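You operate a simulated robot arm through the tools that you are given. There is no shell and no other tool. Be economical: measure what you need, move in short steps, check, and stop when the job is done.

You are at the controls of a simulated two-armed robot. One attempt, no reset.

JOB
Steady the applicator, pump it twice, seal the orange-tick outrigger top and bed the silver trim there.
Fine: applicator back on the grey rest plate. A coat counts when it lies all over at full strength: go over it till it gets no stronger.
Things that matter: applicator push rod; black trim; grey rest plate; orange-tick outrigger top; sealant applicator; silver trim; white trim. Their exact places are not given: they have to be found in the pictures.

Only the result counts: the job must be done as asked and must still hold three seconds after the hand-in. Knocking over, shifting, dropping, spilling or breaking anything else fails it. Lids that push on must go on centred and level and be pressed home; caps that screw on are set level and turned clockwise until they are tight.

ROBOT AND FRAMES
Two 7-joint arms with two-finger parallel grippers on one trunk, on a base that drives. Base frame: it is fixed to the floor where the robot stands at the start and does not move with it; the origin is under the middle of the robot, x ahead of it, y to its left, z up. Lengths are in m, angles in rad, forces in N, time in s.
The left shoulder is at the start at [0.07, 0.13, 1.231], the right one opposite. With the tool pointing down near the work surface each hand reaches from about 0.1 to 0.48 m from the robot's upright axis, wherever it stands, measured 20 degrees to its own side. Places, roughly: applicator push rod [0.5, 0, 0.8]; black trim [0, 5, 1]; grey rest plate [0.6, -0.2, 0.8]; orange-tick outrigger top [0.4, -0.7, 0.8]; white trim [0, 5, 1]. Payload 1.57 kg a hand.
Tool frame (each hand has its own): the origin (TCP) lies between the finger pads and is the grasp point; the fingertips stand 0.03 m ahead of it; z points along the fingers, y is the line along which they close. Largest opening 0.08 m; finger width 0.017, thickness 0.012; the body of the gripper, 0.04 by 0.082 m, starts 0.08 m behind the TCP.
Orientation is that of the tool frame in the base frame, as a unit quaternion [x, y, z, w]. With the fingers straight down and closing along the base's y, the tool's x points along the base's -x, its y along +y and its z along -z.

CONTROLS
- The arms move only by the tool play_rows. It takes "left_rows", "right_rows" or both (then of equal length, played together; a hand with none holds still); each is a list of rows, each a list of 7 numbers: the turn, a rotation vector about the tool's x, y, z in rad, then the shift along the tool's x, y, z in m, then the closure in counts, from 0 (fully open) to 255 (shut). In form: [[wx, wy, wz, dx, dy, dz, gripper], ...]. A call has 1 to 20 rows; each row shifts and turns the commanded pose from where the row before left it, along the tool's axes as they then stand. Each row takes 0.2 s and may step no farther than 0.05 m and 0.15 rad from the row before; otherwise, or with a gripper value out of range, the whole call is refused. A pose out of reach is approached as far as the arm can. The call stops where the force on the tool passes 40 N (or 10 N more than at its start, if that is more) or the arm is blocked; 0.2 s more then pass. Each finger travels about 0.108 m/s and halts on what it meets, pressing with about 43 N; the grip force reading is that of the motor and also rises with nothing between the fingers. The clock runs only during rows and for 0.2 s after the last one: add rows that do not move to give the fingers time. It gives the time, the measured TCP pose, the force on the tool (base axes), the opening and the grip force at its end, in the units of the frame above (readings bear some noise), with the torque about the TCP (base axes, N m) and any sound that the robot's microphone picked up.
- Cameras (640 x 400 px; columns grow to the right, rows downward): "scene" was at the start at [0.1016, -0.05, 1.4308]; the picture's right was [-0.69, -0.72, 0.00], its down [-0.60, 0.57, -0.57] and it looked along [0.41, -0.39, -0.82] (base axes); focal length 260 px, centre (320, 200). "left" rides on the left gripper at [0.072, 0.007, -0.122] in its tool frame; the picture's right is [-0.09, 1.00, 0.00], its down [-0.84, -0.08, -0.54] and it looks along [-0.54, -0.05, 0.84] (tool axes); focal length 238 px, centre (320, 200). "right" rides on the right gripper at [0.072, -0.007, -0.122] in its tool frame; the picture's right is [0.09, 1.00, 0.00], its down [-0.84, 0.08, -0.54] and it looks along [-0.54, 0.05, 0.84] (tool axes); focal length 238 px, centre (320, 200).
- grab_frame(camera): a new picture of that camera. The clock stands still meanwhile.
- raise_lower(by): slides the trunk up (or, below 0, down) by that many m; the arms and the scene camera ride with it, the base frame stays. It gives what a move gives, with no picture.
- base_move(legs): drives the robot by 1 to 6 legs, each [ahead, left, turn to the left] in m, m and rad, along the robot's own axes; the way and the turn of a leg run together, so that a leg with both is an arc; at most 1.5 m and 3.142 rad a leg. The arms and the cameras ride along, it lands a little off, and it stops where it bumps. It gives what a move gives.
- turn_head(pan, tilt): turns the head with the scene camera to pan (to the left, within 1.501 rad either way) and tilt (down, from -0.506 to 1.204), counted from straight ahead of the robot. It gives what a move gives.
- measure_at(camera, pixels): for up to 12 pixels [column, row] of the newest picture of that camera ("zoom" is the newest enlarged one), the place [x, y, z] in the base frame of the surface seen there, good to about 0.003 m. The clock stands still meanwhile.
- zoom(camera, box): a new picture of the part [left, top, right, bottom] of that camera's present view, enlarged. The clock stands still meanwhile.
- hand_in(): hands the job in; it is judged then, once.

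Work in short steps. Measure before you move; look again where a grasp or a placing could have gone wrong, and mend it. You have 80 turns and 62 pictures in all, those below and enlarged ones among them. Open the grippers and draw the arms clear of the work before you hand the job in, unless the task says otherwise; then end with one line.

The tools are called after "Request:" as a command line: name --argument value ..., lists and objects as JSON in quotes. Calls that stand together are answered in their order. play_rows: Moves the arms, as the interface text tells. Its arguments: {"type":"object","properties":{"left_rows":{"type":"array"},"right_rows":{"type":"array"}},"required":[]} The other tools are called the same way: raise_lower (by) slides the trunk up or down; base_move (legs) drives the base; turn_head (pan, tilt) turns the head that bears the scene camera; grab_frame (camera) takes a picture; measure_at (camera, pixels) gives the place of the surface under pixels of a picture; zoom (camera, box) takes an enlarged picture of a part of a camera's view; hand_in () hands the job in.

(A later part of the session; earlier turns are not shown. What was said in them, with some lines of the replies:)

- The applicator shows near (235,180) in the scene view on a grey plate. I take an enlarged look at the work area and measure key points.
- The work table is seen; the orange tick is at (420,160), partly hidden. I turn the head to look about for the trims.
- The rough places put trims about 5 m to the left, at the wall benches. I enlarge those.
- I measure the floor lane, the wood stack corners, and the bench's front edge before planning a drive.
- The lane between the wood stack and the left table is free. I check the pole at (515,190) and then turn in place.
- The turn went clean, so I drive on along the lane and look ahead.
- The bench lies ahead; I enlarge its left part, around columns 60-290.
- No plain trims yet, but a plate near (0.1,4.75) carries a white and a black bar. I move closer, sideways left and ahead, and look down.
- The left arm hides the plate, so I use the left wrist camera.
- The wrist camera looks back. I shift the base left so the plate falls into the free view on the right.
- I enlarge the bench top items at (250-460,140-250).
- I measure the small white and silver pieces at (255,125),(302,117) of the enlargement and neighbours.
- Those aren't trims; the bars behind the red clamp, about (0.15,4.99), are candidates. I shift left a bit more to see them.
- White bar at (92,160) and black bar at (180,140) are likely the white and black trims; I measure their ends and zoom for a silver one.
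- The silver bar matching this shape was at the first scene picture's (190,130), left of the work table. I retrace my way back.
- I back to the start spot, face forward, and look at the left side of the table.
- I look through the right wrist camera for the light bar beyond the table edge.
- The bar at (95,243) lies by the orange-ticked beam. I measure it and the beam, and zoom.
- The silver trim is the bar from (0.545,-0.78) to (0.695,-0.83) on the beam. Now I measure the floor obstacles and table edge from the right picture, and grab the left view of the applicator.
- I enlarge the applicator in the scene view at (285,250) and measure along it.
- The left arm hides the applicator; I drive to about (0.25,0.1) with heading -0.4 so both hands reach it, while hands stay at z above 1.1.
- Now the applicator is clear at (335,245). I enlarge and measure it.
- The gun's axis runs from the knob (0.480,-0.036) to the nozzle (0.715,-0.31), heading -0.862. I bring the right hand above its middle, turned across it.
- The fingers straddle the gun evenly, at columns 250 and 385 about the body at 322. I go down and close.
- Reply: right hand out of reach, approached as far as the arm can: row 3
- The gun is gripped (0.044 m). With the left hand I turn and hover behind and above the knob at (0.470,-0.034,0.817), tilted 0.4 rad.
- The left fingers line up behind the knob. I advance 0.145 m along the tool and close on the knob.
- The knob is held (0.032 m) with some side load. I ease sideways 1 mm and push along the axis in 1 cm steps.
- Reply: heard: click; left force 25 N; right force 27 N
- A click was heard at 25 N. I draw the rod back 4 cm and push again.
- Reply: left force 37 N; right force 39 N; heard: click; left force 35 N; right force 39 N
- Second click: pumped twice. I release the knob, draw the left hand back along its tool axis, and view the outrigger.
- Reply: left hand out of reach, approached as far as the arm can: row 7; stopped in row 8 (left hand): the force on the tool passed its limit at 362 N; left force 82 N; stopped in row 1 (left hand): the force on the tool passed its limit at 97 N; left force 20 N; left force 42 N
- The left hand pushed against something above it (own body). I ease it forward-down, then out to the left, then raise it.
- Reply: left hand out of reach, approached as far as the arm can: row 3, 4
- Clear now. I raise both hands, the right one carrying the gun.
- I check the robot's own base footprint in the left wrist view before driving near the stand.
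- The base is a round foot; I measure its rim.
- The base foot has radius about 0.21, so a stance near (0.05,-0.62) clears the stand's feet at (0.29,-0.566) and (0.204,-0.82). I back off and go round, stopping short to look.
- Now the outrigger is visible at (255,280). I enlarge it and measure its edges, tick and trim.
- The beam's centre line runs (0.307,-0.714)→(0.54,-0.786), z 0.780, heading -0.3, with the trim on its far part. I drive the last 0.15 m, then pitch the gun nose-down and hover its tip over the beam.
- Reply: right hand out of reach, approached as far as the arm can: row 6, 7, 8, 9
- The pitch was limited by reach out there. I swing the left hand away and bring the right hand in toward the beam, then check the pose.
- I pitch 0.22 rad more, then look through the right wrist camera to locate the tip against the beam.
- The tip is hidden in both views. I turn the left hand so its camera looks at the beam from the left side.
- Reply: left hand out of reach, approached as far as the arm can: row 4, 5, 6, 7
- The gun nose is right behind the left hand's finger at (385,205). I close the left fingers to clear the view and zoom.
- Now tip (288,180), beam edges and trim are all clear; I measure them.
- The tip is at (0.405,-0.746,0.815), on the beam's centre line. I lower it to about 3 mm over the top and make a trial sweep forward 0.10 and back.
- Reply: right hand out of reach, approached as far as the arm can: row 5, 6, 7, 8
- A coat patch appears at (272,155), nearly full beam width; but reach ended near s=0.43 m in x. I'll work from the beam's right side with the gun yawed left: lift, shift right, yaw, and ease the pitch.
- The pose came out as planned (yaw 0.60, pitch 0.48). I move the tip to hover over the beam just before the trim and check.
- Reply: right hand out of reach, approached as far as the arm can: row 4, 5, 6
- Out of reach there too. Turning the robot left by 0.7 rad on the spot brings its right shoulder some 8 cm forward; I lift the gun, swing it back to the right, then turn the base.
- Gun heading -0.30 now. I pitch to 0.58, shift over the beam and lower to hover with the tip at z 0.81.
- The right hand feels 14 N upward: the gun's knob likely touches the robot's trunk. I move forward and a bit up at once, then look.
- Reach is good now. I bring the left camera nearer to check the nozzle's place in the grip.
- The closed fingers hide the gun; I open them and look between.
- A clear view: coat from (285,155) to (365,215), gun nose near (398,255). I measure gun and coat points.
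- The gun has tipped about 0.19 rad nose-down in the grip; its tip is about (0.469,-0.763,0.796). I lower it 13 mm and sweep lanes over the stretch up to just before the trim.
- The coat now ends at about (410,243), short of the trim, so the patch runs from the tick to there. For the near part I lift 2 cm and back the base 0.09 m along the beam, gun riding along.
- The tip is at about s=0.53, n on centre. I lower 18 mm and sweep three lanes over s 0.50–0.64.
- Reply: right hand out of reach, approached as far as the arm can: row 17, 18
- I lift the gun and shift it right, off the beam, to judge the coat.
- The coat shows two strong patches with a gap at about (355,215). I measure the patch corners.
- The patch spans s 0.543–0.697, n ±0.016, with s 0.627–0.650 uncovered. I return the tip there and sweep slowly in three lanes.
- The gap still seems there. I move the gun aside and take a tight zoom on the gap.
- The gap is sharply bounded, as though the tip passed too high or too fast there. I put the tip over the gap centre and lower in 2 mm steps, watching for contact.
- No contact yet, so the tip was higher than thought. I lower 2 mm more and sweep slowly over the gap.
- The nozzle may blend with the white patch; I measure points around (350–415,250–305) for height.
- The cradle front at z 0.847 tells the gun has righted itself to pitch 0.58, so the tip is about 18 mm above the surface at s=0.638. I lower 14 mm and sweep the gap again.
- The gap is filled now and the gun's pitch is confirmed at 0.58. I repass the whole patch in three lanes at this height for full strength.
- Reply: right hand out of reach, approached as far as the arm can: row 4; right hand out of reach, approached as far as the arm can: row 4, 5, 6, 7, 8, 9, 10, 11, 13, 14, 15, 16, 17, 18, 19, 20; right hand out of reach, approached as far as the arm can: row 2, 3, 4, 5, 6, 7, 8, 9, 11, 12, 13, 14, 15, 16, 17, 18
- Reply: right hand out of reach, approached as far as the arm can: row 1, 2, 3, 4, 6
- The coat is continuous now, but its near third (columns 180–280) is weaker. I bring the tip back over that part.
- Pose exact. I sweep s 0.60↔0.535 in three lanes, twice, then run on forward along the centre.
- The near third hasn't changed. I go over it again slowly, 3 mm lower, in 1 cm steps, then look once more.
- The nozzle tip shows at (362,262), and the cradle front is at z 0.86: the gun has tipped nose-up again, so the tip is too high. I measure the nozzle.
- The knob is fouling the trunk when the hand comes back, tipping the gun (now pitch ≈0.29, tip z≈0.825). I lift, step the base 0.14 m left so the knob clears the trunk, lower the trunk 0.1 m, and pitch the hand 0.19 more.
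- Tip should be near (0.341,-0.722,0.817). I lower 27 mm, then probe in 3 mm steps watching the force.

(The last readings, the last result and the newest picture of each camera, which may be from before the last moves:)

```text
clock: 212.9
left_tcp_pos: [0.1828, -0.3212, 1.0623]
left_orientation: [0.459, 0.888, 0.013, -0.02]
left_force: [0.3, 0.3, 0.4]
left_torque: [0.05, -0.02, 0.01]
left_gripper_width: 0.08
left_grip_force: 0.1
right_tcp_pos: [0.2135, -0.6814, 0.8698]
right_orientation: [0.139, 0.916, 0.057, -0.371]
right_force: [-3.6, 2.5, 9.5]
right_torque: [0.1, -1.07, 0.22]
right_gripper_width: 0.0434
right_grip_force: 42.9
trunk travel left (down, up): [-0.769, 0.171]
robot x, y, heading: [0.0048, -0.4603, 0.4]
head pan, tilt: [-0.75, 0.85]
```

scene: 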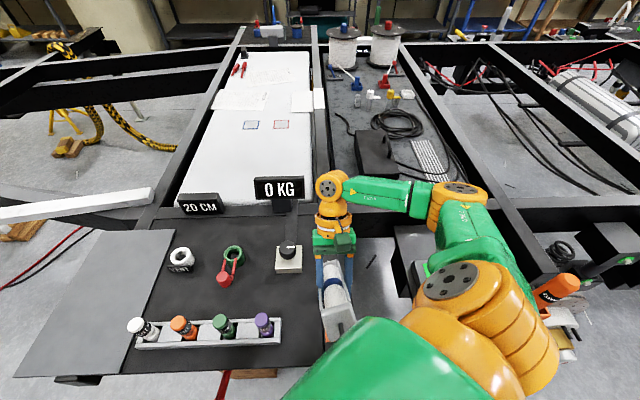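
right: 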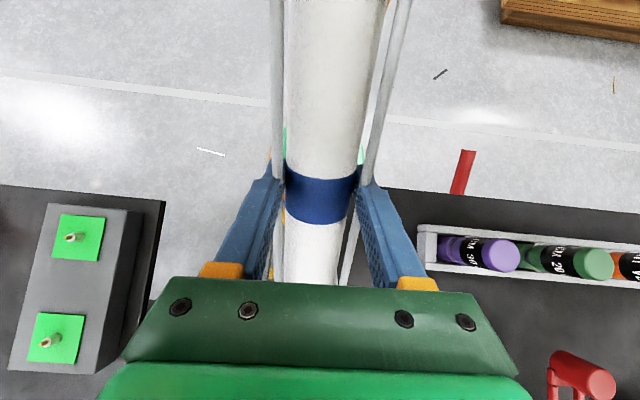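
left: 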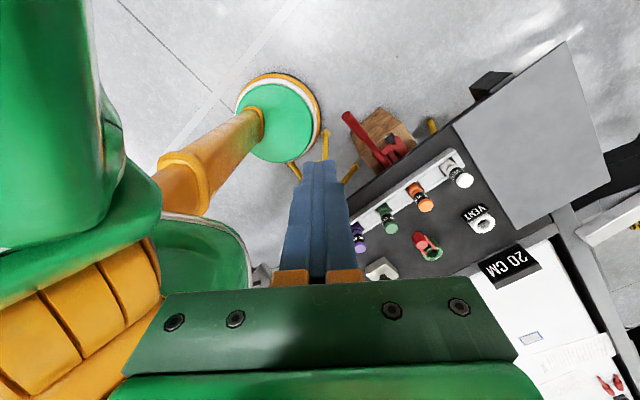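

Contact at about TCP z 0.870 (tip on the surface). I raise 2.5 mm and sweep the near third in three lanes, then lift aside and look.

Request:
play_rows --right_rows '[[0, 0, 0, 0.0017, -0.002, -0.0018, 255], [0, 0, 0, -0.01, 0, -0.0098, 255], [0, 0, 0, -0.01, 0, -0.0098, 255], [0, 0, 0, -0.01, 0, -0.0098, 255], [0, 0, 0, -0.01, 0, -0.0098, 255], [0, 0, 0, -0.01, 0, -0.0098, 255], [0, 0, 0, -0.01, 0, -0.0098, 255], [0, 0, 0, 0, -0.011, 0, 255], [0, 0, 0, 0.01, 0, 0.0098, 255], [0, 0, 0, 0.01, 0, 0.0098, 255], [0, 0, 0, 0.01, 0, 0.0098, 255], [0, 0, 0, 0.01, 0, 0.0098, 255], [0, 0, 0, 0.01, 0, 0.0098, 255], [0, 0, 0, 0.01, 0, 0.0098, 255], [0, 0, 0, 0, 0.022, 0, 255]]'

Request:
play_rows --right_rows '[[0, 0, 0, -0.01, 0, -0.0098, 255], [0, 0, 0, -0.01, 0, -0.0098, 255], [0, 0, 0, -0.01, 0, -0.0098, 255], [0, 0, 0, -0.01, 0, -0.0098, 255], [0, 0, 0, -0.01, 0, -0.0098, 255], [0, 0, 0, -0.01, 0, -0.0098, 255], [0, 0, 0, 0, -0.011, 0, 255], [0, 0, 0, 0.01, 0, 0.0098, 255], [0, 0, 0, 0.01, 0, 0.0098, 255], [0, 0, 0, 0.01, 0, 0.0098, 255], [0, 0, 0, 0.01, 0, 0.0098, 255], [0, 0, 0, 0.01, 0, 0.0098, 255], [0, 0, 0, 0.01, 0, 0.0098, 255], [0, 0, 0, 0, 0, 0, 255]]'

Request:
play_rows --right_rows '[[0, 0, 0, 0.0279, 0, -0.0287, 255], [0, 0, 0, 0.0279, 0, -0.0287, 255], [0, 0, 0, 0.0279, 0, -0.0287, 255], [0, 0, 0, 0.0, -0.045, 0, 255], [0, 0, 0, 0.0, -0.045, 0, 255], [0, 0, 0, 0.0, -0.045, 0, 255], [0, 0, 0, 0, 0, 0, 255]]'

Request:
turn_head --pan -1.0 --tilt 0.8

Request:
grab_frame --camera "scene"

```text
clock: 216.1
left_tcp_pos: [0.1869, -0.3221, 1.0623]
left_orientation: [0.459, 0.888, 0.013, -0.023]
left_force: [-0.7, -0.4, 0.8]
left_torque: [0.02, 0.04, 0.01]
left_gripper_width: 0.0801
left_grip_force: 0.1
right_tcp_pos: [0.2192, -0.6755, 0.8708]
right_orientation: [0.139, 0.916, 0.056, -0.373]
right_force: [-0.2, -0.1, -3.9]
right_torque: [-0.05, -0.07, 0.02]
right_gripper_width: 0.043
right_grip_force: 43.2
trunk travel left (down, up): [-0.769, 0.171]
robot x, y, heading: [0.0042, -0.458, 0.4]
head pan, tilt: [-0.75, 0.85]
```

```text
clock: 219.1
left_tcp_pos: [0.1849, -0.3236, 1.0615]
left_orientation: [0.459, 0.888, 0.013, -0.023]
left_force: [0.5, 0.5, -0.3]
left_torque: [-0.02, 0.03, 0.02]
left_gripper_width: 0.0799
left_grip_force: 0.0
right_tcp_pos: [0.2146, -0.6867, 0.8694]
right_orientation: [0.138, 0.916, 0.056, -0.373]
right_force: [-0.2, -0.6, -4.8]
right_torque: [-0.05, -0.06, 0.0]
right_gripper_width: 0.043
right_grip_force: 43.1
trunk travel left (down, up): [-0.769, 0.171]
robot x, y, heading: [0.0035, -0.461, 0.395]
head pan, tilt: [-0.75, 0.85]
```

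```text
clock: 220.7
left_tcp_pos: [0.1862, -0.3238, 1.0619]
left_orientation: [0.459, 0.888, 0.013, -0.023]
left_force: [0.0, -0.2, 0.3]
left_torque: [-0.01, 0.0, 0.01]
left_gripper_width: 0.0799
left_grip_force: 0.0
right_tcp_pos: [0.1736, -0.8149, 0.9905]
right_orientation: [0.139, 0.916, 0.057, -0.372]
right_force: [1.0, -0.2, -5.5]
right_torque: [-0.05, -0.03, 0.01]
right_gripper_width: 0.0431
right_grip_force: 42.6
trunk travel left (down, up): [-0.769, 0.171]
robot x, y, heading: [0.0042, -0.462, 0.396]
head pan, tilt: [-0.75, 0.85]
```

```text
clock: 221.4
left_tcp_pos: [0.1857, -0.3238, 1.0618]
left_orientation: [0.46, 0.888, 0.013, -0.023]
left_force: [-1.2, -0.9, 0.9]
left_torque: [0.0, -0.04, 0.02]
left_gripper_width: 0.0802
left_grip_force: 0.1
right_tcp_pos: [0.1738, -0.8146, 0.9896]
right_orientation: [0.139, 0.916, 0.057, -0.372]
right_force: [0.1, -0.2, -4.7]
right_torque: [-0.03, -0.04, 0.0]
right_gripper_width: 0.043
right_grip_force: 43.1
trunk travel left (down, up): [-0.769, 0.171]
robot x, y, heading: [0.0082, -0.4595, 0.402]
head pan, tilt: [-1.0, 0.799]
```

```text
3 pictures are left
```

scene: 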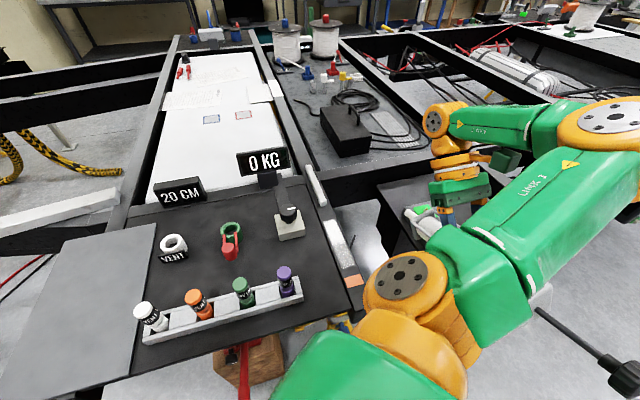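

The coat shows white from (325,222) to (352,272) with the trim beyond. I enlarge it to judge strength and measure the trim.

Request:
zoom --camera "scene" --box '[290, 150, 380, 290]'

Request:
measure_at --camera "zoom" --pixels '[[270, 50], [310, 155], [290, 100], [300, 152], [262, 55], [275, 110], [340, 215], [395, 330], [370, 270], [380, 345], [410, 330]]'

```text
2.86 times, centred on (335, 220) of scene
```

zoom: 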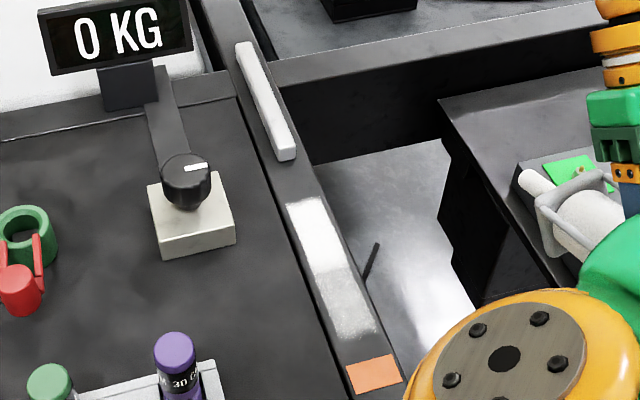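

```text
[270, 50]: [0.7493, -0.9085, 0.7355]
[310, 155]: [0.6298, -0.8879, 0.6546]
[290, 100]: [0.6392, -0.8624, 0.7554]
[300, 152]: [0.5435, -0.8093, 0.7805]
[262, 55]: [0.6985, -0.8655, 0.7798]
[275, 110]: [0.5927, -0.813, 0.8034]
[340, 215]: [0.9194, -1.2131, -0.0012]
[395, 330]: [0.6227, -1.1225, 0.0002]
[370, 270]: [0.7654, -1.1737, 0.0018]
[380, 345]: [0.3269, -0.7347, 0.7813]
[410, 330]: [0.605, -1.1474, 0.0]
```

The near half is still weaker, while lever torques suggest the cradle, not the tip, touched. I steepen the gun by 0.15 rad and go over the near part slowly at successively lower heights, then look.

Request:
play_rows --right_rows '[[0, 0.149, 0, 0, 0, 0, 255], [0, 0, 0, 0, 0.0453, 0, 255], [0, 0, 0, 0, 0.0453, 0, 255], [0, 0, 0, 0, 0.0453, 0, 255], [0, 0, 0, -0.0433, 0, 0.0007, 255], [0, 0, 0, -0.0433, 0, 0.0007, 255], [0, 0, 0, -0.0432, 0, 0.0007, 255], [0, 0, 0, 0, 0, 0, 255]]'

Request:
play_rows --right_rows '[[0, 0, 0, 0.0079, 0, 0.0103, 255], [0, 0, 0, 0.0079, 0, 0.0103, 255], [0, 0, 0, 0.0079, 0, 0.0103, 255], [0, 0, 0, 0.0079, 0, 0.0103, 255], [0, 0, 0, 0.0079, 0, 0.0103, 255], [0, 0, 0, 0, -0.01, 0, 255], [0, 0, 0, -0.0079, 0, -0.0103, 255], [0, 0, 0, -0.0079, 0, -0.0103, 255], [0, 0, 0, -0.0079, 0, -0.0103, 255], [0, 0, 0, -0.0079, 0, -0.0103, 255], [0, 0, 0, -0.0079, 0, -0.0103, 255], [0, 0, 0, 0, 0.02, 0, 255], [0, 0, 0, 0.0079, 0, 0.0103, 255], [0, 0, 0, 0.0079, 0, 0.0103, 255], [0, 0, 0, 0.0079, 0, 0.0103, 255], [0, 0, 0, 0.0079, 0, 0.0103, 255], [0, 0, 0, 0.0079, 0, 0.0103, 255], [0, 0, 0, 0, -0.01, 0, 255]]'

Request:
play_rows --right_rows '[[0, 0, 0, -0.0024, 0, 0.0018, 255], [0, 0, 0, -0.0079, 0, -0.0103, 255], [0, 0, 0, -0.0079, 0, -0.0103, 255], [0, 0, 0, -0.0079, 0, -0.0103, 255], [0, 0, 0, -0.0079, 0, -0.0103, 255], [0, 0, 0, -0.0079, 0, -0.0103, 255], [0, 0, 0, 0, -0.01, 0, 255], [0, 0, 0, 0.0079, 0, 0.0103, 255], [0, 0, 0, 0.0079, 0, 0.0103, 255], [0, 0, 0, 0.0079, 0, 0.0103, 255], [0, 0, 0, 0.0079, 0, 0.0103, 255], [0, 0, 0, 0.0079, 0, 0.0103, 255], [0, 0, 0, 0, 0.02, 0, 255], [0, 0, 0, -0.0079, 0, -0.0103, 255], [0, 0, 0, -0.0079, 0, -0.0103, 255], [0, 0, 0, -0.0079, 0, -0.0103, 255], [0, 0, 0, -0.0079, 0, -0.0103, 255], [0, 0, 0, -0.0079, 0, -0.0103, 255], [0, 0, 0, 0, -0.01, 0, 255]]'

Request:
play_rows --right_rows '[[0, 0, 0, 0.0318, 0, -0.0242, 255], [0, 0, 0, 0.0318, 0, -0.0242, 255], [0, 0, 0, 0.0318, 0, -0.0242, 255], [0, 0, 0, 0, -0.045, 0, 255], [0, 0, 0, 0, -0.045, 0, 255], [0, 0, 0, 0, -0.045, 0, 255], [0, 0, 0, 0, 0, 0, 255]]'

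Request:
zoom --camera "scene" --box '[290, 150, 380, 290]'

```text
clock: 223.2
left_tcp_pos: [0.185, -0.3226, 1.0621]
left_orientation: [0.459, 0.888, 0.012, -0.023]
left_force: [0.1, 0.4, 0.2]
left_torque: [0.02, 0.0, 0.02]
left_gripper_width: 0.08
left_grip_force: 0.0
right_tcp_pos: [0.288, -0.7028, 0.8859]
right_orientation: [0.134, 0.886, 0.066, -0.44]
right_force: [0.5, 0.2, -1.4]
right_torque: [-0.07, -0.49, 0.14]
right_gripper_width: 0.0429
right_grip_force: 42.5
right hand out of reach, approached as far as the arm can: row 1
trunk travel left (down, up): [-0.769, 0.171]
robot x, y, heading: [0.006, -0.4585, 0.399]
head pan, tilt: [-1.0, 0.799]
```

```text
clock: 227.0
left_tcp_pos: [0.185, -0.3238, 1.062]
left_orientation: [0.46, 0.888, 0.013, -0.023]
left_force: [-0.1, -0.5, -0.7]
left_torque: [-0.01, -0.03, 0.0]
left_gripper_width: 0.0802
left_grip_force: 0.1
right_tcp_pos: [0.2265, -0.6848, 0.8851]
right_orientation: [0.134, 0.886, 0.067, -0.439]
right_force: [0.9, 0.6, -2.7]
right_torque: [-0.01, -0.3, 0.07]
right_gripper_width: 0.0433
right_grip_force: 43.0
trunk travel left (down, up): [-0.769, 0.171]
robot x, y, heading: [0.0031, -0.4604, 0.397]
head pan, tilt: [-1.0, 0.799]
```

```text
clock: 231.0
left_tcp_pos: [0.1859, -0.3242, 1.0613]
left_orientation: [0.459, 0.888, 0.013, -0.023]
left_force: [0.2, 0.5, 0.3]
left_torque: [0.01, 0.01, -0.03]
left_gripper_width: 0.0799
left_grip_force: 0.0
right_tcp_pos: [0.2883, -0.704, 0.8827]
right_orientation: [0.134, 0.885, 0.067, -0.44]
right_force: [-0.4, -0.8, -5.4]
right_torque: [-0.03, -0.06, 0.0]
right_gripper_width: 0.0429
right_grip_force: 43.0
trunk travel left (down, up): [-0.769, 0.171]
robot x, y, heading: [0.0068, -0.4583, 0.4]
head pan, tilt: [-1.0, 0.799]
```

```text
clock: 232.6
left_tcp_pos: [0.1871, -0.3241, 1.062]
left_orientation: [0.46, 0.888, 0.012, -0.023]
left_force: [0.1, -0.3, -0.7]
left_torque: [-0.01, 0.0, -0.01]
left_gripper_width: 0.0801
left_grip_force: 0.0
right_tcp_pos: [0.2879, -0.7221, 0.9339]
right_orientation: [0.134, 0.886, 0.067, -0.439]
right_force: [-0.8, 0.4, -4.7]
right_torque: [-0.03, -0.06, 0.03]
right_gripper_width: 0.0431
right_grip_force: 43.0
right hand out of reach, approached as far as the arm can: row 2, 3, 4, 5, 6
trunk travel left (down, up): [-0.769, 0.171]
robot x, y, heading: [0.0072, -0.461, 0.4]
head pan, tilt: [-1.0, 0.799]
```

```text
2.86 times, centred on (335, 220) of scene
```

zoom: 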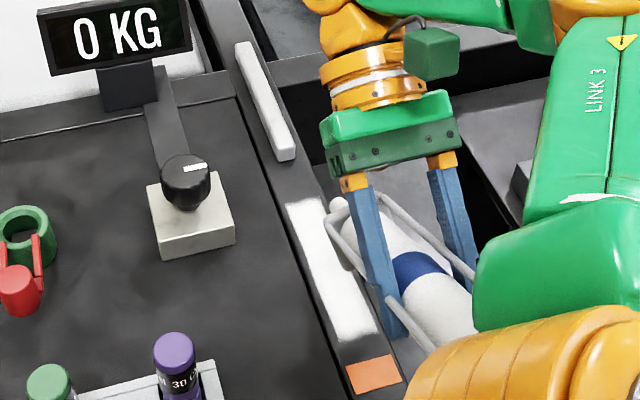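

The whole patch is now evenly bright white. I level the gun, raise it, and drive back round to the rest plate, to about (0.30,0.055) heading -0.16.

Request:
play_rows --right_rows '[[0, -0.1475, 0, 0, 0, 0, 255], [0, -0.1475, 0, 0, 0, 0, 255], [0, -0.1475, 0, 0, 0, 0, 255], [0, -0.1475, 0, 0, 0, 0, 255], [0, 0, 0, 0.013, 0, -0.0378, 255], [0, 0, 0, 0.013, 0, -0.0378, 255], [0, 0, 0, 0.013, 0, -0.0378, 255], [0, 0, 0, 0.013, 0, -0.0378, 255], [0, 0, 0, 0, 0, 0, 255]]'

Request:
base_move --legs '[[0, 0, -0.56], [-0.25, 0, 0], [0, 0.555, 0], [0.4575, 0, 0]]'

```text
clock: 234.6
left_tcp_pos: [0.187, -0.3234, 1.0624]
left_orientation: [0.459, 0.888, 0.014, -0.023]
left_force: [0.2, 0.4, 1.1]
left_torque: [0.05, 0.01, 0.01]
left_gripper_width: 0.0799
left_grip_force: 0.1
right_tcp_pos: [0.3139, -0.6931, 1.1132]
right_orientation: [0.147, 0.975, 0.026, -0.163]
right_force: [0.1, 0.2, -5.2]
right_torque: [0.02, -0.02, -0.01]
right_gripper_width: 0.0429
right_grip_force: 42.9
right hand out of reach, approached as far as the arm can: row 1, 2
trunk travel left (down, up): [-0.769, 0.171]
robot x, y, heading: [0.0026, -0.4611, 0.398]
head pan, tilt: [-1.0, 0.799]
```

```text
clock: 243.1
left_tcp_pos: [0.5232, 0.0757, 1.063]
left_orientation: [0.685, 0.728, 0.019, -0.017]
left_force: [0.5, 0.9, 0.5]
left_torque: [-0.01, 0.0, 0.01]
left_gripper_width: 0.0799
left_grip_force: 0.0
right_tcp_pos: [0.4365, -0.3039, 1.1136]
right_orientation: [0.409, 0.897, 0.07, -0.15]
right_force: [0.3, 0.1, -4.1]
right_torque: [0.0, -0.05, 0.0]
right_gripper_width: 0.0427
right_grip_force: 43.1
trunk travel left (down, up): [-0.769, 0.171]
robot x, y, heading: [0.299, 0.053, -0.156]
head pan, tilt: [-1.0, 0.799]
```

The gun is above the plate area. I shift it over its old spot (0.606,-0.194), and lower till it rests.

Request:
play_rows --right_rows '[[0, 0, 0, 0, 0.04, 0, 255], [0, 0, 0, 0, 0.04, 0, 255], [0, 0, 0, 0, 0.04, 0, 255], [0, 0, 0, 0, 0.04, 0, 255], [0, 0, 0, 0, 0.04, 0, 255], [0, 0, 0, -0.0171, 0, 0.0353, 255], [0, 0, 0, -0.0171, 0, 0.0353, 255], [0, 0, 0, -0.0171, 0, 0.0353, 255], [0, 0, 0, -0.0171, 0, 0.0353, 255], [0, 0, 0, -0.0171, 0, 0.0353, 255], [0, 0, 0, -0.0171, 0, 0.0353, 255], [0, 0, 0, 0, 0, 0, 255]]'

Request:
play_rows --right_rows '[[0, 0, 0, -0.0041, 0, 0.0118, 255], [0, 0, 0, -0.0041, 0, 0.0118, 255], [0, 0, 0, -0.0041, 0, 0.0118, 255], [0, 0, 0, 0, 0, 0, 255]]'

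Request:
play_rows --right_rows '[[0, 0, 0, -0.0013, 0, 0.0038, 255], [0, 0, 0, -0.0013, 0, 0.0038, 255], [0, 0, 0, -0.001, 0, 0.0028, 255], [0, 0, 0, 0, 0, 0, 255]]'

```text
clock: 245.7
left_tcp_pos: [0.5243, 0.0762, 1.0622]
left_orientation: [0.685, 0.728, 0.018, -0.018]
left_force: [-0.2, -0.9, -0.3]
left_torque: [-0.02, 0.02, -0.02]
left_gripper_width: 0.08
left_grip_force: 0.1
right_tcp_pos: [0.6082, -0.1946, 0.8791]
right_orientation: [0.409, 0.898, 0.069, -0.149]
right_force: [1.0, 0.0, -4.5]
right_torque: [-0.02, -0.03, 0.02]
right_gripper_width: 0.0429
right_grip_force: 43.3
trunk travel left (down, up): [-0.769, 0.171]
robot x, y, heading: [0.2964, 0.0564, -0.158]
head pan, tilt: [-1.0, 0.799]
```

```text
clock: 246.7
left_tcp_pos: [0.5252, 0.0765, 1.0622]
left_orientation: [0.685, 0.728, 0.019, -0.019]
left_force: [0.3, -1.0, 0.6]
left_torque: [0.0, -0.02, 0.01]
left_gripper_width: 0.08
left_grip_force: 0.0
right_tcp_pos: [0.6001, -0.1957, 0.8481]
right_orientation: [0.409, 0.897, 0.068, -0.15]
right_force: [0.3, 0.1, -4.3]
right_torque: [-0.03, 0.02, -0.01]
right_gripper_width: 0.0428
right_grip_force: 42.7
right hand out of reach, approached as far as the arm can: row 3
trunk travel left (down, up): [-0.769, 0.171]
robot x, y, heading: [0.2981, 0.0539, -0.154]
head pan, tilt: [-1.0, 0.799]
```

```text
clock: 247.7
left_tcp_pos: [0.5245, 0.0758, 1.0627]
left_orientation: [0.685, 0.728, 0.019, -0.018]
left_force: [0.5, 1.1, 0.0]
left_torque: [0.0, 0.0, -0.02]
left_gripper_width: 0.08
left_grip_force: 0.1
right_tcp_pos: [0.5958, -0.1961, 0.8445]
right_orientation: [0.41, 0.898, 0.068, -0.149]
right_force: [5.7, -0.2, 10.2]
right_torque: [1.25, 0.37, -0.44]
right_gripper_width: 0.0429
right_grip_force: 42.7
right hand out of reach, approached as far as the arm can: row 2
trunk travel left (down, up): [-0.769, 0.171]
robot x, y, heading: [0.2968, 0.055, -0.158]
head pan, tilt: [-1.0, 0.799]
```

The rear plate touched first; lowering the trunk 1 cm will settle the gun flat. Then I open, retreat upward along the tool, and drive to the trim stance at about (0.03,-0.584) heading 0.4.

Request:
raise_lower --by -0.01

Request:
play_rows --right_rows '[[0, 0, 0, 0, 0, 0, 120], [0, 0, 0, 0, 0, 0, 0], [0, 0, 0, 0, 0, 0, 0], [0, 0, 0, 0, 0, 0, 0], [0, 0, 0, 0, 0, -0.02, 0], [0, 0, 0, 0, 0, -0.03, 0], [0, 0, 0, 0.01, 0, -0.04, 0], [0, 0, 0, 0.015, 0, -0.04, 0], [0, 0, 0, 0.015, 0, -0.04, 0], [0, 0, 0, 0.015, 0, -0.04, 0], [0, 0, 0, 0.015, 0, -0.04, 0], [0, 0, 0, 0, 0, 0, 0]]'

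Request:
base_move --legs '[[-0.4575, 0, 0], [0, -0.6, 0], [0, 0, 0.56], [0.21, -0.2186, 0]]'

```text
clock: 248.3
left_tcp_pos: [0.5206, 0.077, 1.0535]
left_orientation: [0.685, 0.728, 0.018, -0.018]
left_force: [0.9, 0.2, -0.7]
left_torque: [0.0, 0.01, 0.0]
left_gripper_width: 0.0796
left_grip_force: 0.1
right_tcp_pos: [0.594, -0.198, 0.8351]
right_orientation: [0.41, 0.898, 0.068, -0.148]
right_force: [2.6, -7.8, 20.8]
right_torque: [-0.5, -0.91, -0.3]
right_gripper_width: 0.043
right_grip_force: 42.9
trunk travel left (down, up): [-0.759, 0.181]
robot x, y, heading: [0.2968, 0.0557, -0.155]
head pan, tilt: [-1.0, 0.799]
```

```text
clock: 250.9
left_tcp_pos: [0.5232, 0.0768, 1.0524]
left_orientation: [0.685, 0.728, 0.018, -0.018]
left_force: [0.0, 0.4, 0.4]
left_torque: [0.0, 0.01, 0.01]
left_gripper_width: 0.0801
left_grip_force: 0.1
right_tcp_pos: [0.6041, -0.2098, 1.0927]
right_orientation: [0.41, 0.897, 0.068, -0.15]
right_force: [-0.4, 0.4, -0.3]
right_torque: [0.0, 0.0, -0.02]
right_gripper_width: 0.0802
right_grip_force: 0.0
trunk travel left (down, up): [-0.759, 0.181]
robot x, y, heading: [0.3028, 0.0541, -0.152]
head pan, tilt: [-1.0, 0.799]
```

```text
clock: 259.9
left_tcp_pos: [0.207, -0.4506, 1.0533]
left_orientation: [0.461, 0.887, 0.013, -0.022]
left_force: [-0.1, 0.5, 0.1]
left_torque: [0.02, 0.03, -0.01]
left_gripper_width: 0.0799
left_grip_force: 0.1
right_tcp_pos: [0.4251, -0.6511, 1.0933]
right_orientation: [0.15, 0.975, 0.024, -0.162]
right_force: [-0.9, 0.6, -0.3]
right_torque: [-0.03, -0.02, 0.01]
right_gripper_width: 0.0801
right_grip_force: 0.0
trunk travel left (down, up): [-0.759, 0.181]
robot x, y, heading: [0.0229, -0.5898, 0.398]
head pan, tilt: [-1.0, 0.799]
```

The gun stands on the plate and the robot is at the trim stance. I tip the right hand forward to -0.6 rad, half-close it, and hover over the trim's near half at (0.582,-0.797,0.87).

Request:
play_rows --right_rows '[[0, -0.133, 0, 0, 0, 0, 95], [0, -0.133, 0, 0, 0, 0, 95], [0, -0.133, 0, 0, 0, 0, 95], [0, -0.133, 0, 0, 0, 0, 95], [0, -0.133, 0, 0, 0, 0, 95], [0, -0.133, 0, 0, 0, 0, 95], [0, -0.133, 0, 0, 0, 0, 95], [0, 0, 0, 0, -0.0465, 0, 95], [0, 0, 0, 0, -0.0465, 0, 95], [0, 0, 0, -0.0047, 0, 0.0419, 95], [0, 0, 0, -0.0047, 0, 0.0419, 95], [0, 0, 0, -0.0047, 0, 0.0419, 95], [0, 0, 0, -0.0047, 0, 0.0419, 95], [0, 0, 0, -0.0047, 0, 0.0419, 95], [0, 0, 0, -0.0047, 0, 0.0419, 95], [0, 0, 0, -0.0047, 0, 0.0416, 95], [0, 0, 0, 0, 0, 0, 95], [0, 0, 0, 0, 0, 0, 95]]'

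```text
clock: 263.7
left_tcp_pos: [0.2077, -0.4516, 1.0516]
left_orientation: [0.461, 0.887, 0.012, -0.022]
left_force: [-0.3, -0.4, 0.8]
left_torque: [-0.03, 0.03, 0.01]
left_gripper_width: 0.0797
left_grip_force: 0.0
right_tcp_pos: [0.5824, -0.7985, 0.87]
right_orientation: [0.145, 0.944, -0.044, 0.293]
right_force: [0.7, 0.1, -0.1]
right_torque: [0.02, -0.01, -0.01]
right_gripper_width: 0.0502
right_grip_force: 0.0
trunk travel left (down, up): [-0.759, 0.181]
robot x, y, heading: [0.0275, -0.5896, 0.398]
head pan, tilt: [-1.0, 0.799]
5 turns are left
```

Pose exact above the trim (n −0.593). I descend 56 mm, close on the trim, and lift it 35 mm.

Request:
play_rows --right_rows '[[0, 0, 0, 0.0158, 0, 0.0231, 95], [0, 0, 0, 0.0158, 0, 0.0231, 95], [0, 0, 0, 0, 0, 0, 95], [0, 0, 0, 0, 0, 0, 255], [0, 0, 0, 0, 0, 0, 255], [0, 0, 0, 0, 0, 0, 255], [0, 0, 0, 0, 0, 0, 255]]'

Request:
play_rows --right_rows '[[0, 0, 0, -0.0099, 0, -0.0145, 255], [0, 0, 0, -0.0099, 0, -0.0144, 255], [0, 0, 0, 0, 0, 0, 255]]'

Request:
zoom --camera "scene" --box '[240, 130, 400, 290]'

```text
clock: 265.3
left_tcp_pos: [0.2086, -0.451, 1.0516]
left_orientation: [0.461, 0.887, 0.013, -0.023]
left_force: [0.5, 0.6, -0.2]
left_torque: [0.02, 0.02, 0.01]
left_gripper_width: 0.0802
left_grip_force: 0.1
right_tcp_pos: [0.5794, -0.8004, 0.821]
right_orientation: [0.145, 0.944, -0.045, 0.292]
right_force: [0.7, -1.1, -0.1]
right_torque: [-0.01, -0.04, -0.05]
right_gripper_width: 0.0194
right_grip_force: 33.4
right hand out of reach, approached as far as the arm can: row 2
trunk travel left (down, up): [-0.759, 0.181]
robot x, y, heading: [0.0289, -0.5887, 0.399]
head pan, tilt: [-1.0, 0.799]
```

```text
clock: 266.1
left_tcp_pos: [0.2095, -0.4515, 1.0525]
left_orientation: [0.461, 0.887, 0.013, -0.023]
left_force: [-0.5, -0.7, 0.1]
left_torque: [-0.02, 0.02, -0.01]
left_gripper_width: 0.08
left_grip_force: 0.0
right_tcp_pos: [0.5792, -0.7985, 0.8547]
right_orientation: [0.145, 0.944, -0.045, 0.292]
right_force: [-0.4, 0.3, -1.5]
right_torque: [0.0, 0.08, 0.01]
right_gripper_width: 0.0191
right_grip_force: 32.7
trunk travel left (down, up): [-0.759, 0.181]
robot x, y, heading: [0.0284, -0.5885, 0.393]
head pan, tilt: [-1.0, 0.799]
```

```text
2.50 times, centred on (320, 210) of scene
4 turns are left
```

zoom: 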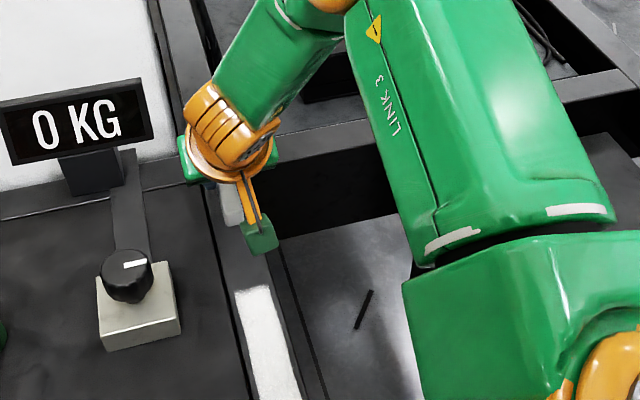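

The trim is held (0.019 m, +1.2 N). I carry it 0.2125 m back along the beam so its middle lies over the coat's middle, then lower it onto the coat, not letting go yet.

Request:
play_rows --right_rows '[[0, 0, 0, 0.0351, 0.0004, -0.024, 255], [0, 0, 0, 0.0351, 0.0004, -0.024, 255], [0, 0, 0, 0.0351, 0.0004, -0.024, 255], [0, 0, 0, 0.035, 0.0003, -0.024, 255], [0, 0, 0, 0.035, 0, -0.0241, 255], [0, 0, 0, 0, 0, 0, 255], [0, 0, 0, 0, 0, 0, 255]]'

Request:
play_rows --right_rows '[[0, 0, 0, 0.0085, 0, 0.0124, 255], [0, 0, 0, 0.0085, 0, 0.0124, 255], [0, 0, 0, 0.0017, 0, 0.0025, 255], [0, 0, 0, 0, 0, 0, 255]]'

```text
clock: 267.7
left_tcp_pos: [0.2086, -0.4514, 1.0529]
left_orientation: [0.461, 0.887, 0.014, -0.023]
left_force: [0.4, -0.4, 0.6]
left_torque: [0.02, 0.01, 0.01]
left_gripper_width: 0.0798
left_grip_force: 0.0
right_tcp_pos: [0.4041, -0.7246, 0.8384]
right_orientation: [0.146, 0.944, -0.044, 0.293]
right_force: [0.2, -0.3, -0.4]
right_torque: [0.01, 0.06, 0.0]
right_gripper_width: 0.0193
right_grip_force: 33.0
right hand out of reach, approached as far as the arm can: row 4, 5
trunk travel left (down, up): [-0.759, 0.181]
robot x, y, heading: [0.0269, -0.5911, 0.396]
head pan, tilt: [-1.0, 0.799]
```

```text
clock: 268.7
left_tcp_pos: [0.2085, -0.4513, 1.053]
left_orientation: [0.461, 0.887, 0.012, -0.023]
left_force: [0.0, 0.7, 0.6]
left_torque: [-0.02, -0.01, -0.01]
left_gripper_width: 0.0799
left_grip_force: 0.0
right_tcp_pos: [0.4124, -0.7333, 0.8254]
right_orientation: [0.146, 0.944, -0.044, 0.292]
right_force: [-0.6, 0.1, -0.5]
right_torque: [-0.01, 0.03, 0.04]
right_gripper_width: 0.0189
right_grip_force: 33.5
right hand out of reach, approached as far as the arm can: row 1, 2
trunk travel left (down, up): [-0.759, 0.181]
robot x, y, heading: [0.0309, -0.5878, 0.398]
head pan, tilt: [-1.0, 0.799]
3 turns are left
```

The arm was too folded there (TCP s=0.609, n=−0.580, 12 mm off to the left). I lift 2 cm, back the base 0.09 m along the beam, and bring the hand to the target in s and n.

Request:
play_rows --right_rows '[[0, 0, 0, -0.0113, 0, -0.0165, 255], [0, 0, 0, 0, 0, 0, 255]]'

Request:
base_move --legs '[[-0.069, 0.0577, 0]]'

Request:
play_rows --right_rows '[[0, 0, 0, -0.0235, -0.006, 0.0161, 255], [0, 0, 0, -0.0235, -0.006, 0.0161, 255], [0, 0, 0, 0, 0, 0, 255], [0, 0, 0, 0, 0, 0, 255], [0, 0, 0, 0, 0, 0, 255]]'

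Request:
play_rows --right_rows '[[0, 0, 0, 0, 0, 0, 255]]'

Request:
play_rows --right_rows '[[0, 0, 0, 0, 0, 0, 255]]'

```text
clock: 269.3
left_tcp_pos: [0.2069, -0.4507, 1.0527]
left_orientation: [0.461, 0.887, 0.014, -0.023]
left_force: [-0.9, 0.1, 0.3]
left_torque: [0.0, -0.01, 0.04]
left_gripper_width: 0.0802
left_grip_force: 0.0
right_tcp_pos: [0.4128, -0.7338, 0.8448]
right_orientation: [0.146, 0.944, -0.045, 0.291]
right_force: [0.3, 0.2, -0.9]
right_torque: [0.03, 0.03, 0.02]
right_gripper_width: 0.019
right_grip_force: 32.6
trunk travel left (down, up): [-0.759, 0.181]
robot x, y, heading: [0.0275, -0.5882, 0.397]
head pan, tilt: [-1.0, 0.799]
```

```text
clock: 270.4
left_tcp_pos: [0.1247, -0.4252, 1.0505]
left_orientation: [0.461, 0.887, 0.012, -0.024]
left_force: [0.2, -0.2, -0.1]
left_torque: [0.05, 0.01, 0.0]
left_gripper_width: 0.0802
left_grip_force: 0.0
right_tcp_pos: [0.3276, -0.7073, 0.843]
right_orientation: [0.146, 0.945, -0.045, 0.29]
right_force: [0.3, -0.1, -0.7]
right_torque: [0.01, 0.01, 0.0]
right_gripper_width: 0.0188
right_grip_force: 33.1
trunk travel left (down, up): [-0.759, 0.181]
robot x, y, heading: [-0.0593, -0.5609, 0.397]
head pan, tilt: [-1.0, 0.799]
```

```text
clock: 271.6
left_tcp_pos: [0.1227, -0.4235, 1.0523]
left_orientation: [0.462, 0.887, 0.012, -0.023]
left_force: [-0.2, -0.5, -0.1]
left_torque: [-0.02, -0.02, -0.01]
left_gripper_width: 0.0801
left_grip_force: 0.0
right_tcp_pos: [0.377, -0.7361, 0.8423]
right_orientation: [0.146, 0.944, -0.045, 0.292]
right_force: [-0.2, 0.5, -1.5]
right_torque: [0.02, 0.07, 0.02]
right_gripper_width: 0.0191
right_grip_force: 33.3
trunk travel left (down, up): [-0.759, 0.181]
robot x, y, heading: [-0.0587, -0.5626, 0.397]
head pan, tilt: [-1.0, 0.799]
```

```text
clock: 272.0
left_tcp_pos: [0.1222, -0.4249, 1.0533]
left_orientation: [0.462, 0.887, 0.014, -0.023]
left_force: [-0.9, -0.6, 0.3]
left_torque: [0.03, 0.0, 0.03]
left_gripper_width: 0.0801
left_grip_force: 0.0
right_tcp_pos: [0.3779, -0.7343, 0.8428]
right_orientation: [0.146, 0.944, -0.044, 0.292]
right_force: [0.3, 0.1, -1.2]
right_torque: [0.0, 0.03, 0.02]
right_gripper_width: 0.0192
right_grip_force: 33.1
trunk travel left (down, up): [-0.759, 0.181]
robot x, y, heading: [-0.0565, -0.5581, 0.391]
head pan, tilt: [-1.0, 0.799]
```

```text
clock: 272.4
left_tcp_pos: [0.1227, -0.4251, 1.0523]
left_orientation: [0.462, 0.887, 0.013, -0.022]
left_force: [0.0, 0.5, 1.1]
left_torque: [-0.02, 0.0, -0.03]
left_gripper_width: 0.08
left_grip_force: 0.0
right_tcp_pos: [0.3775, -0.7359, 0.8428]
right_orientation: [0.145, 0.945, -0.045, 0.291]
right_force: [-0.6, -0.1, 0.5]
right_torque: [0.01, 0.0, -0.01]
right_gripper_width: 0.0193
right_grip_force: 33.2
trunk travel left (down, up): [-0.759, 0.181]
robot x, y, heading: [-0.0606, -0.5653, 0.396]
head pan, tilt: [-1.0, 0.799]
2 turns are left
```

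The trim is right over the coat (s 0.576 for the grip, n −0.592). I lower it, press it down firmly, release, and draw the hand up and clear.

Request:
play_rows --right_rows '[[0, 0, 0, 0.0062, 0, 0.0091, 255], [0, 0, 0, 0.0062, 0, 0.0091, 255], [0, 0, 0, 0.0011, 0, 0.0017, 255], [0, 0, 0, 0, 0, 0, 255]]'

Request:
play_rows --right_rows '[[0, 0, 0, 0.0011, 0, 0.0017, 255], [0, 0, 0, 0.0011, 0, 0.0017, 255], [0, 0, 0, 0, 0, 0, 255], [0, 0, 0, 0, 0, 0, 255]]'

Request:
play_rows --right_rows '[[0, 0, 0, 0, 0, 0, 95], [0, 0, 0, 0, 0, 0, 95], [0, 0, 0, 0, 0, 0, 95], [0, 0, 0, -0.0085, 0, -0.0124, 95], [0, 0, 0, -0.017, 0, -0.0248, 95], [0, 0, 0, -0.0226, 0, -0.033, 95], [0, 0, 0, -0.0226, 0, -0.033, 95], [0, 0, 0, -0.0226, 0, -0.033, 0], [0, 0, 0, 0, 0, 0, 0], [0, 0, 0, 0, 0, 0, 0]]'

```text
clock: 273.4
left_tcp_pos: [0.1207, -0.4238, 1.0531]
left_orientation: [0.461, 0.887, 0.014, -0.022]
left_force: [0.2, 0.1, 0.0]
left_torque: [0.01, 0.01, -0.04]
left_gripper_width: 0.0801
left_grip_force: 0.0
right_tcp_pos: [0.3768, -0.7341, 0.8221]
right_orientation: [0.147, 0.944, -0.045, 0.294]
right_force: [4.8, -3.1, 15.5]
right_torque: [0.07, 0.37, -0.02]
right_gripper_width: 0.0192
right_grip_force: 33.7
trunk travel left (down, up): [-0.759, 0.181]
robot x, y, heading: [-0.0636, -0.5629, 0.396]
head pan, tilt: [-1.0, 0.799]
```

```text
clock: 274.4
left_tcp_pos: [0.1205, -0.4237, 1.0529]
left_orientation: [0.461, 0.887, 0.013, -0.021]
left_force: [-1.1, -0.1, 0.0]
left_torque: [-0.04, -0.01, -0.02]
left_gripper_width: 0.0796
left_grip_force: 0.0
right_tcp_pos: [0.3751, -0.7336, 0.8176]
right_orientation: [0.146, 0.943, -0.045, 0.296]
right_force: [6.8, -4.0, 24.9]
right_torque: [-0.28, -0.61, 0.0]
right_gripper_width: 0.0191
right_grip_force: 33.0
trunk travel left (down, up): [-0.759, 0.181]
robot x, y, heading: [-0.0544, -0.5646, 0.395]
head pan, tilt: [-1.0, 0.799]
```

```text
clock: 276.6
left_tcp_pos: [0.1218, -0.425, 1.0533]
left_orientation: [0.462, 0.887, 0.012, -0.023]
left_force: [0.2, 0.9, -0.4]
left_torque: [0.0, -0.02, 0.01]
left_gripper_width: 0.0799
left_grip_force: 0.1
right_tcp_pos: [0.3775, -0.7334, 0.98]
right_orientation: [0.145, 0.944, -0.044, 0.292]
right_force: [0.6, -0.7, 0.3]
right_torque: [0.01, -0.03, 0.01]
right_gripper_width: 0.08
right_grip_force: 0.0
trunk travel left (down, up): [-0.759, 0.181]
robot x, y, heading: [-0.0599, -0.5613, 0.394]
head pan, tilt: [-1.0, 0.799]
1 turns are left
```

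The trim was pressed down with about 25 N, then released. Both hands are open and clear, so I hand the job in.

Request:
hand_in

```text
The job is handed in.
```

The job is handed in, but I had no pictures left to check the final placements. I pumped the applicator twice (two clicks heard) and coated the orange-tick outrigger top until it looked evenly white. The applicator is back on the grey rest plate, and the silver trim is pressed onto the coat with about 25 N.
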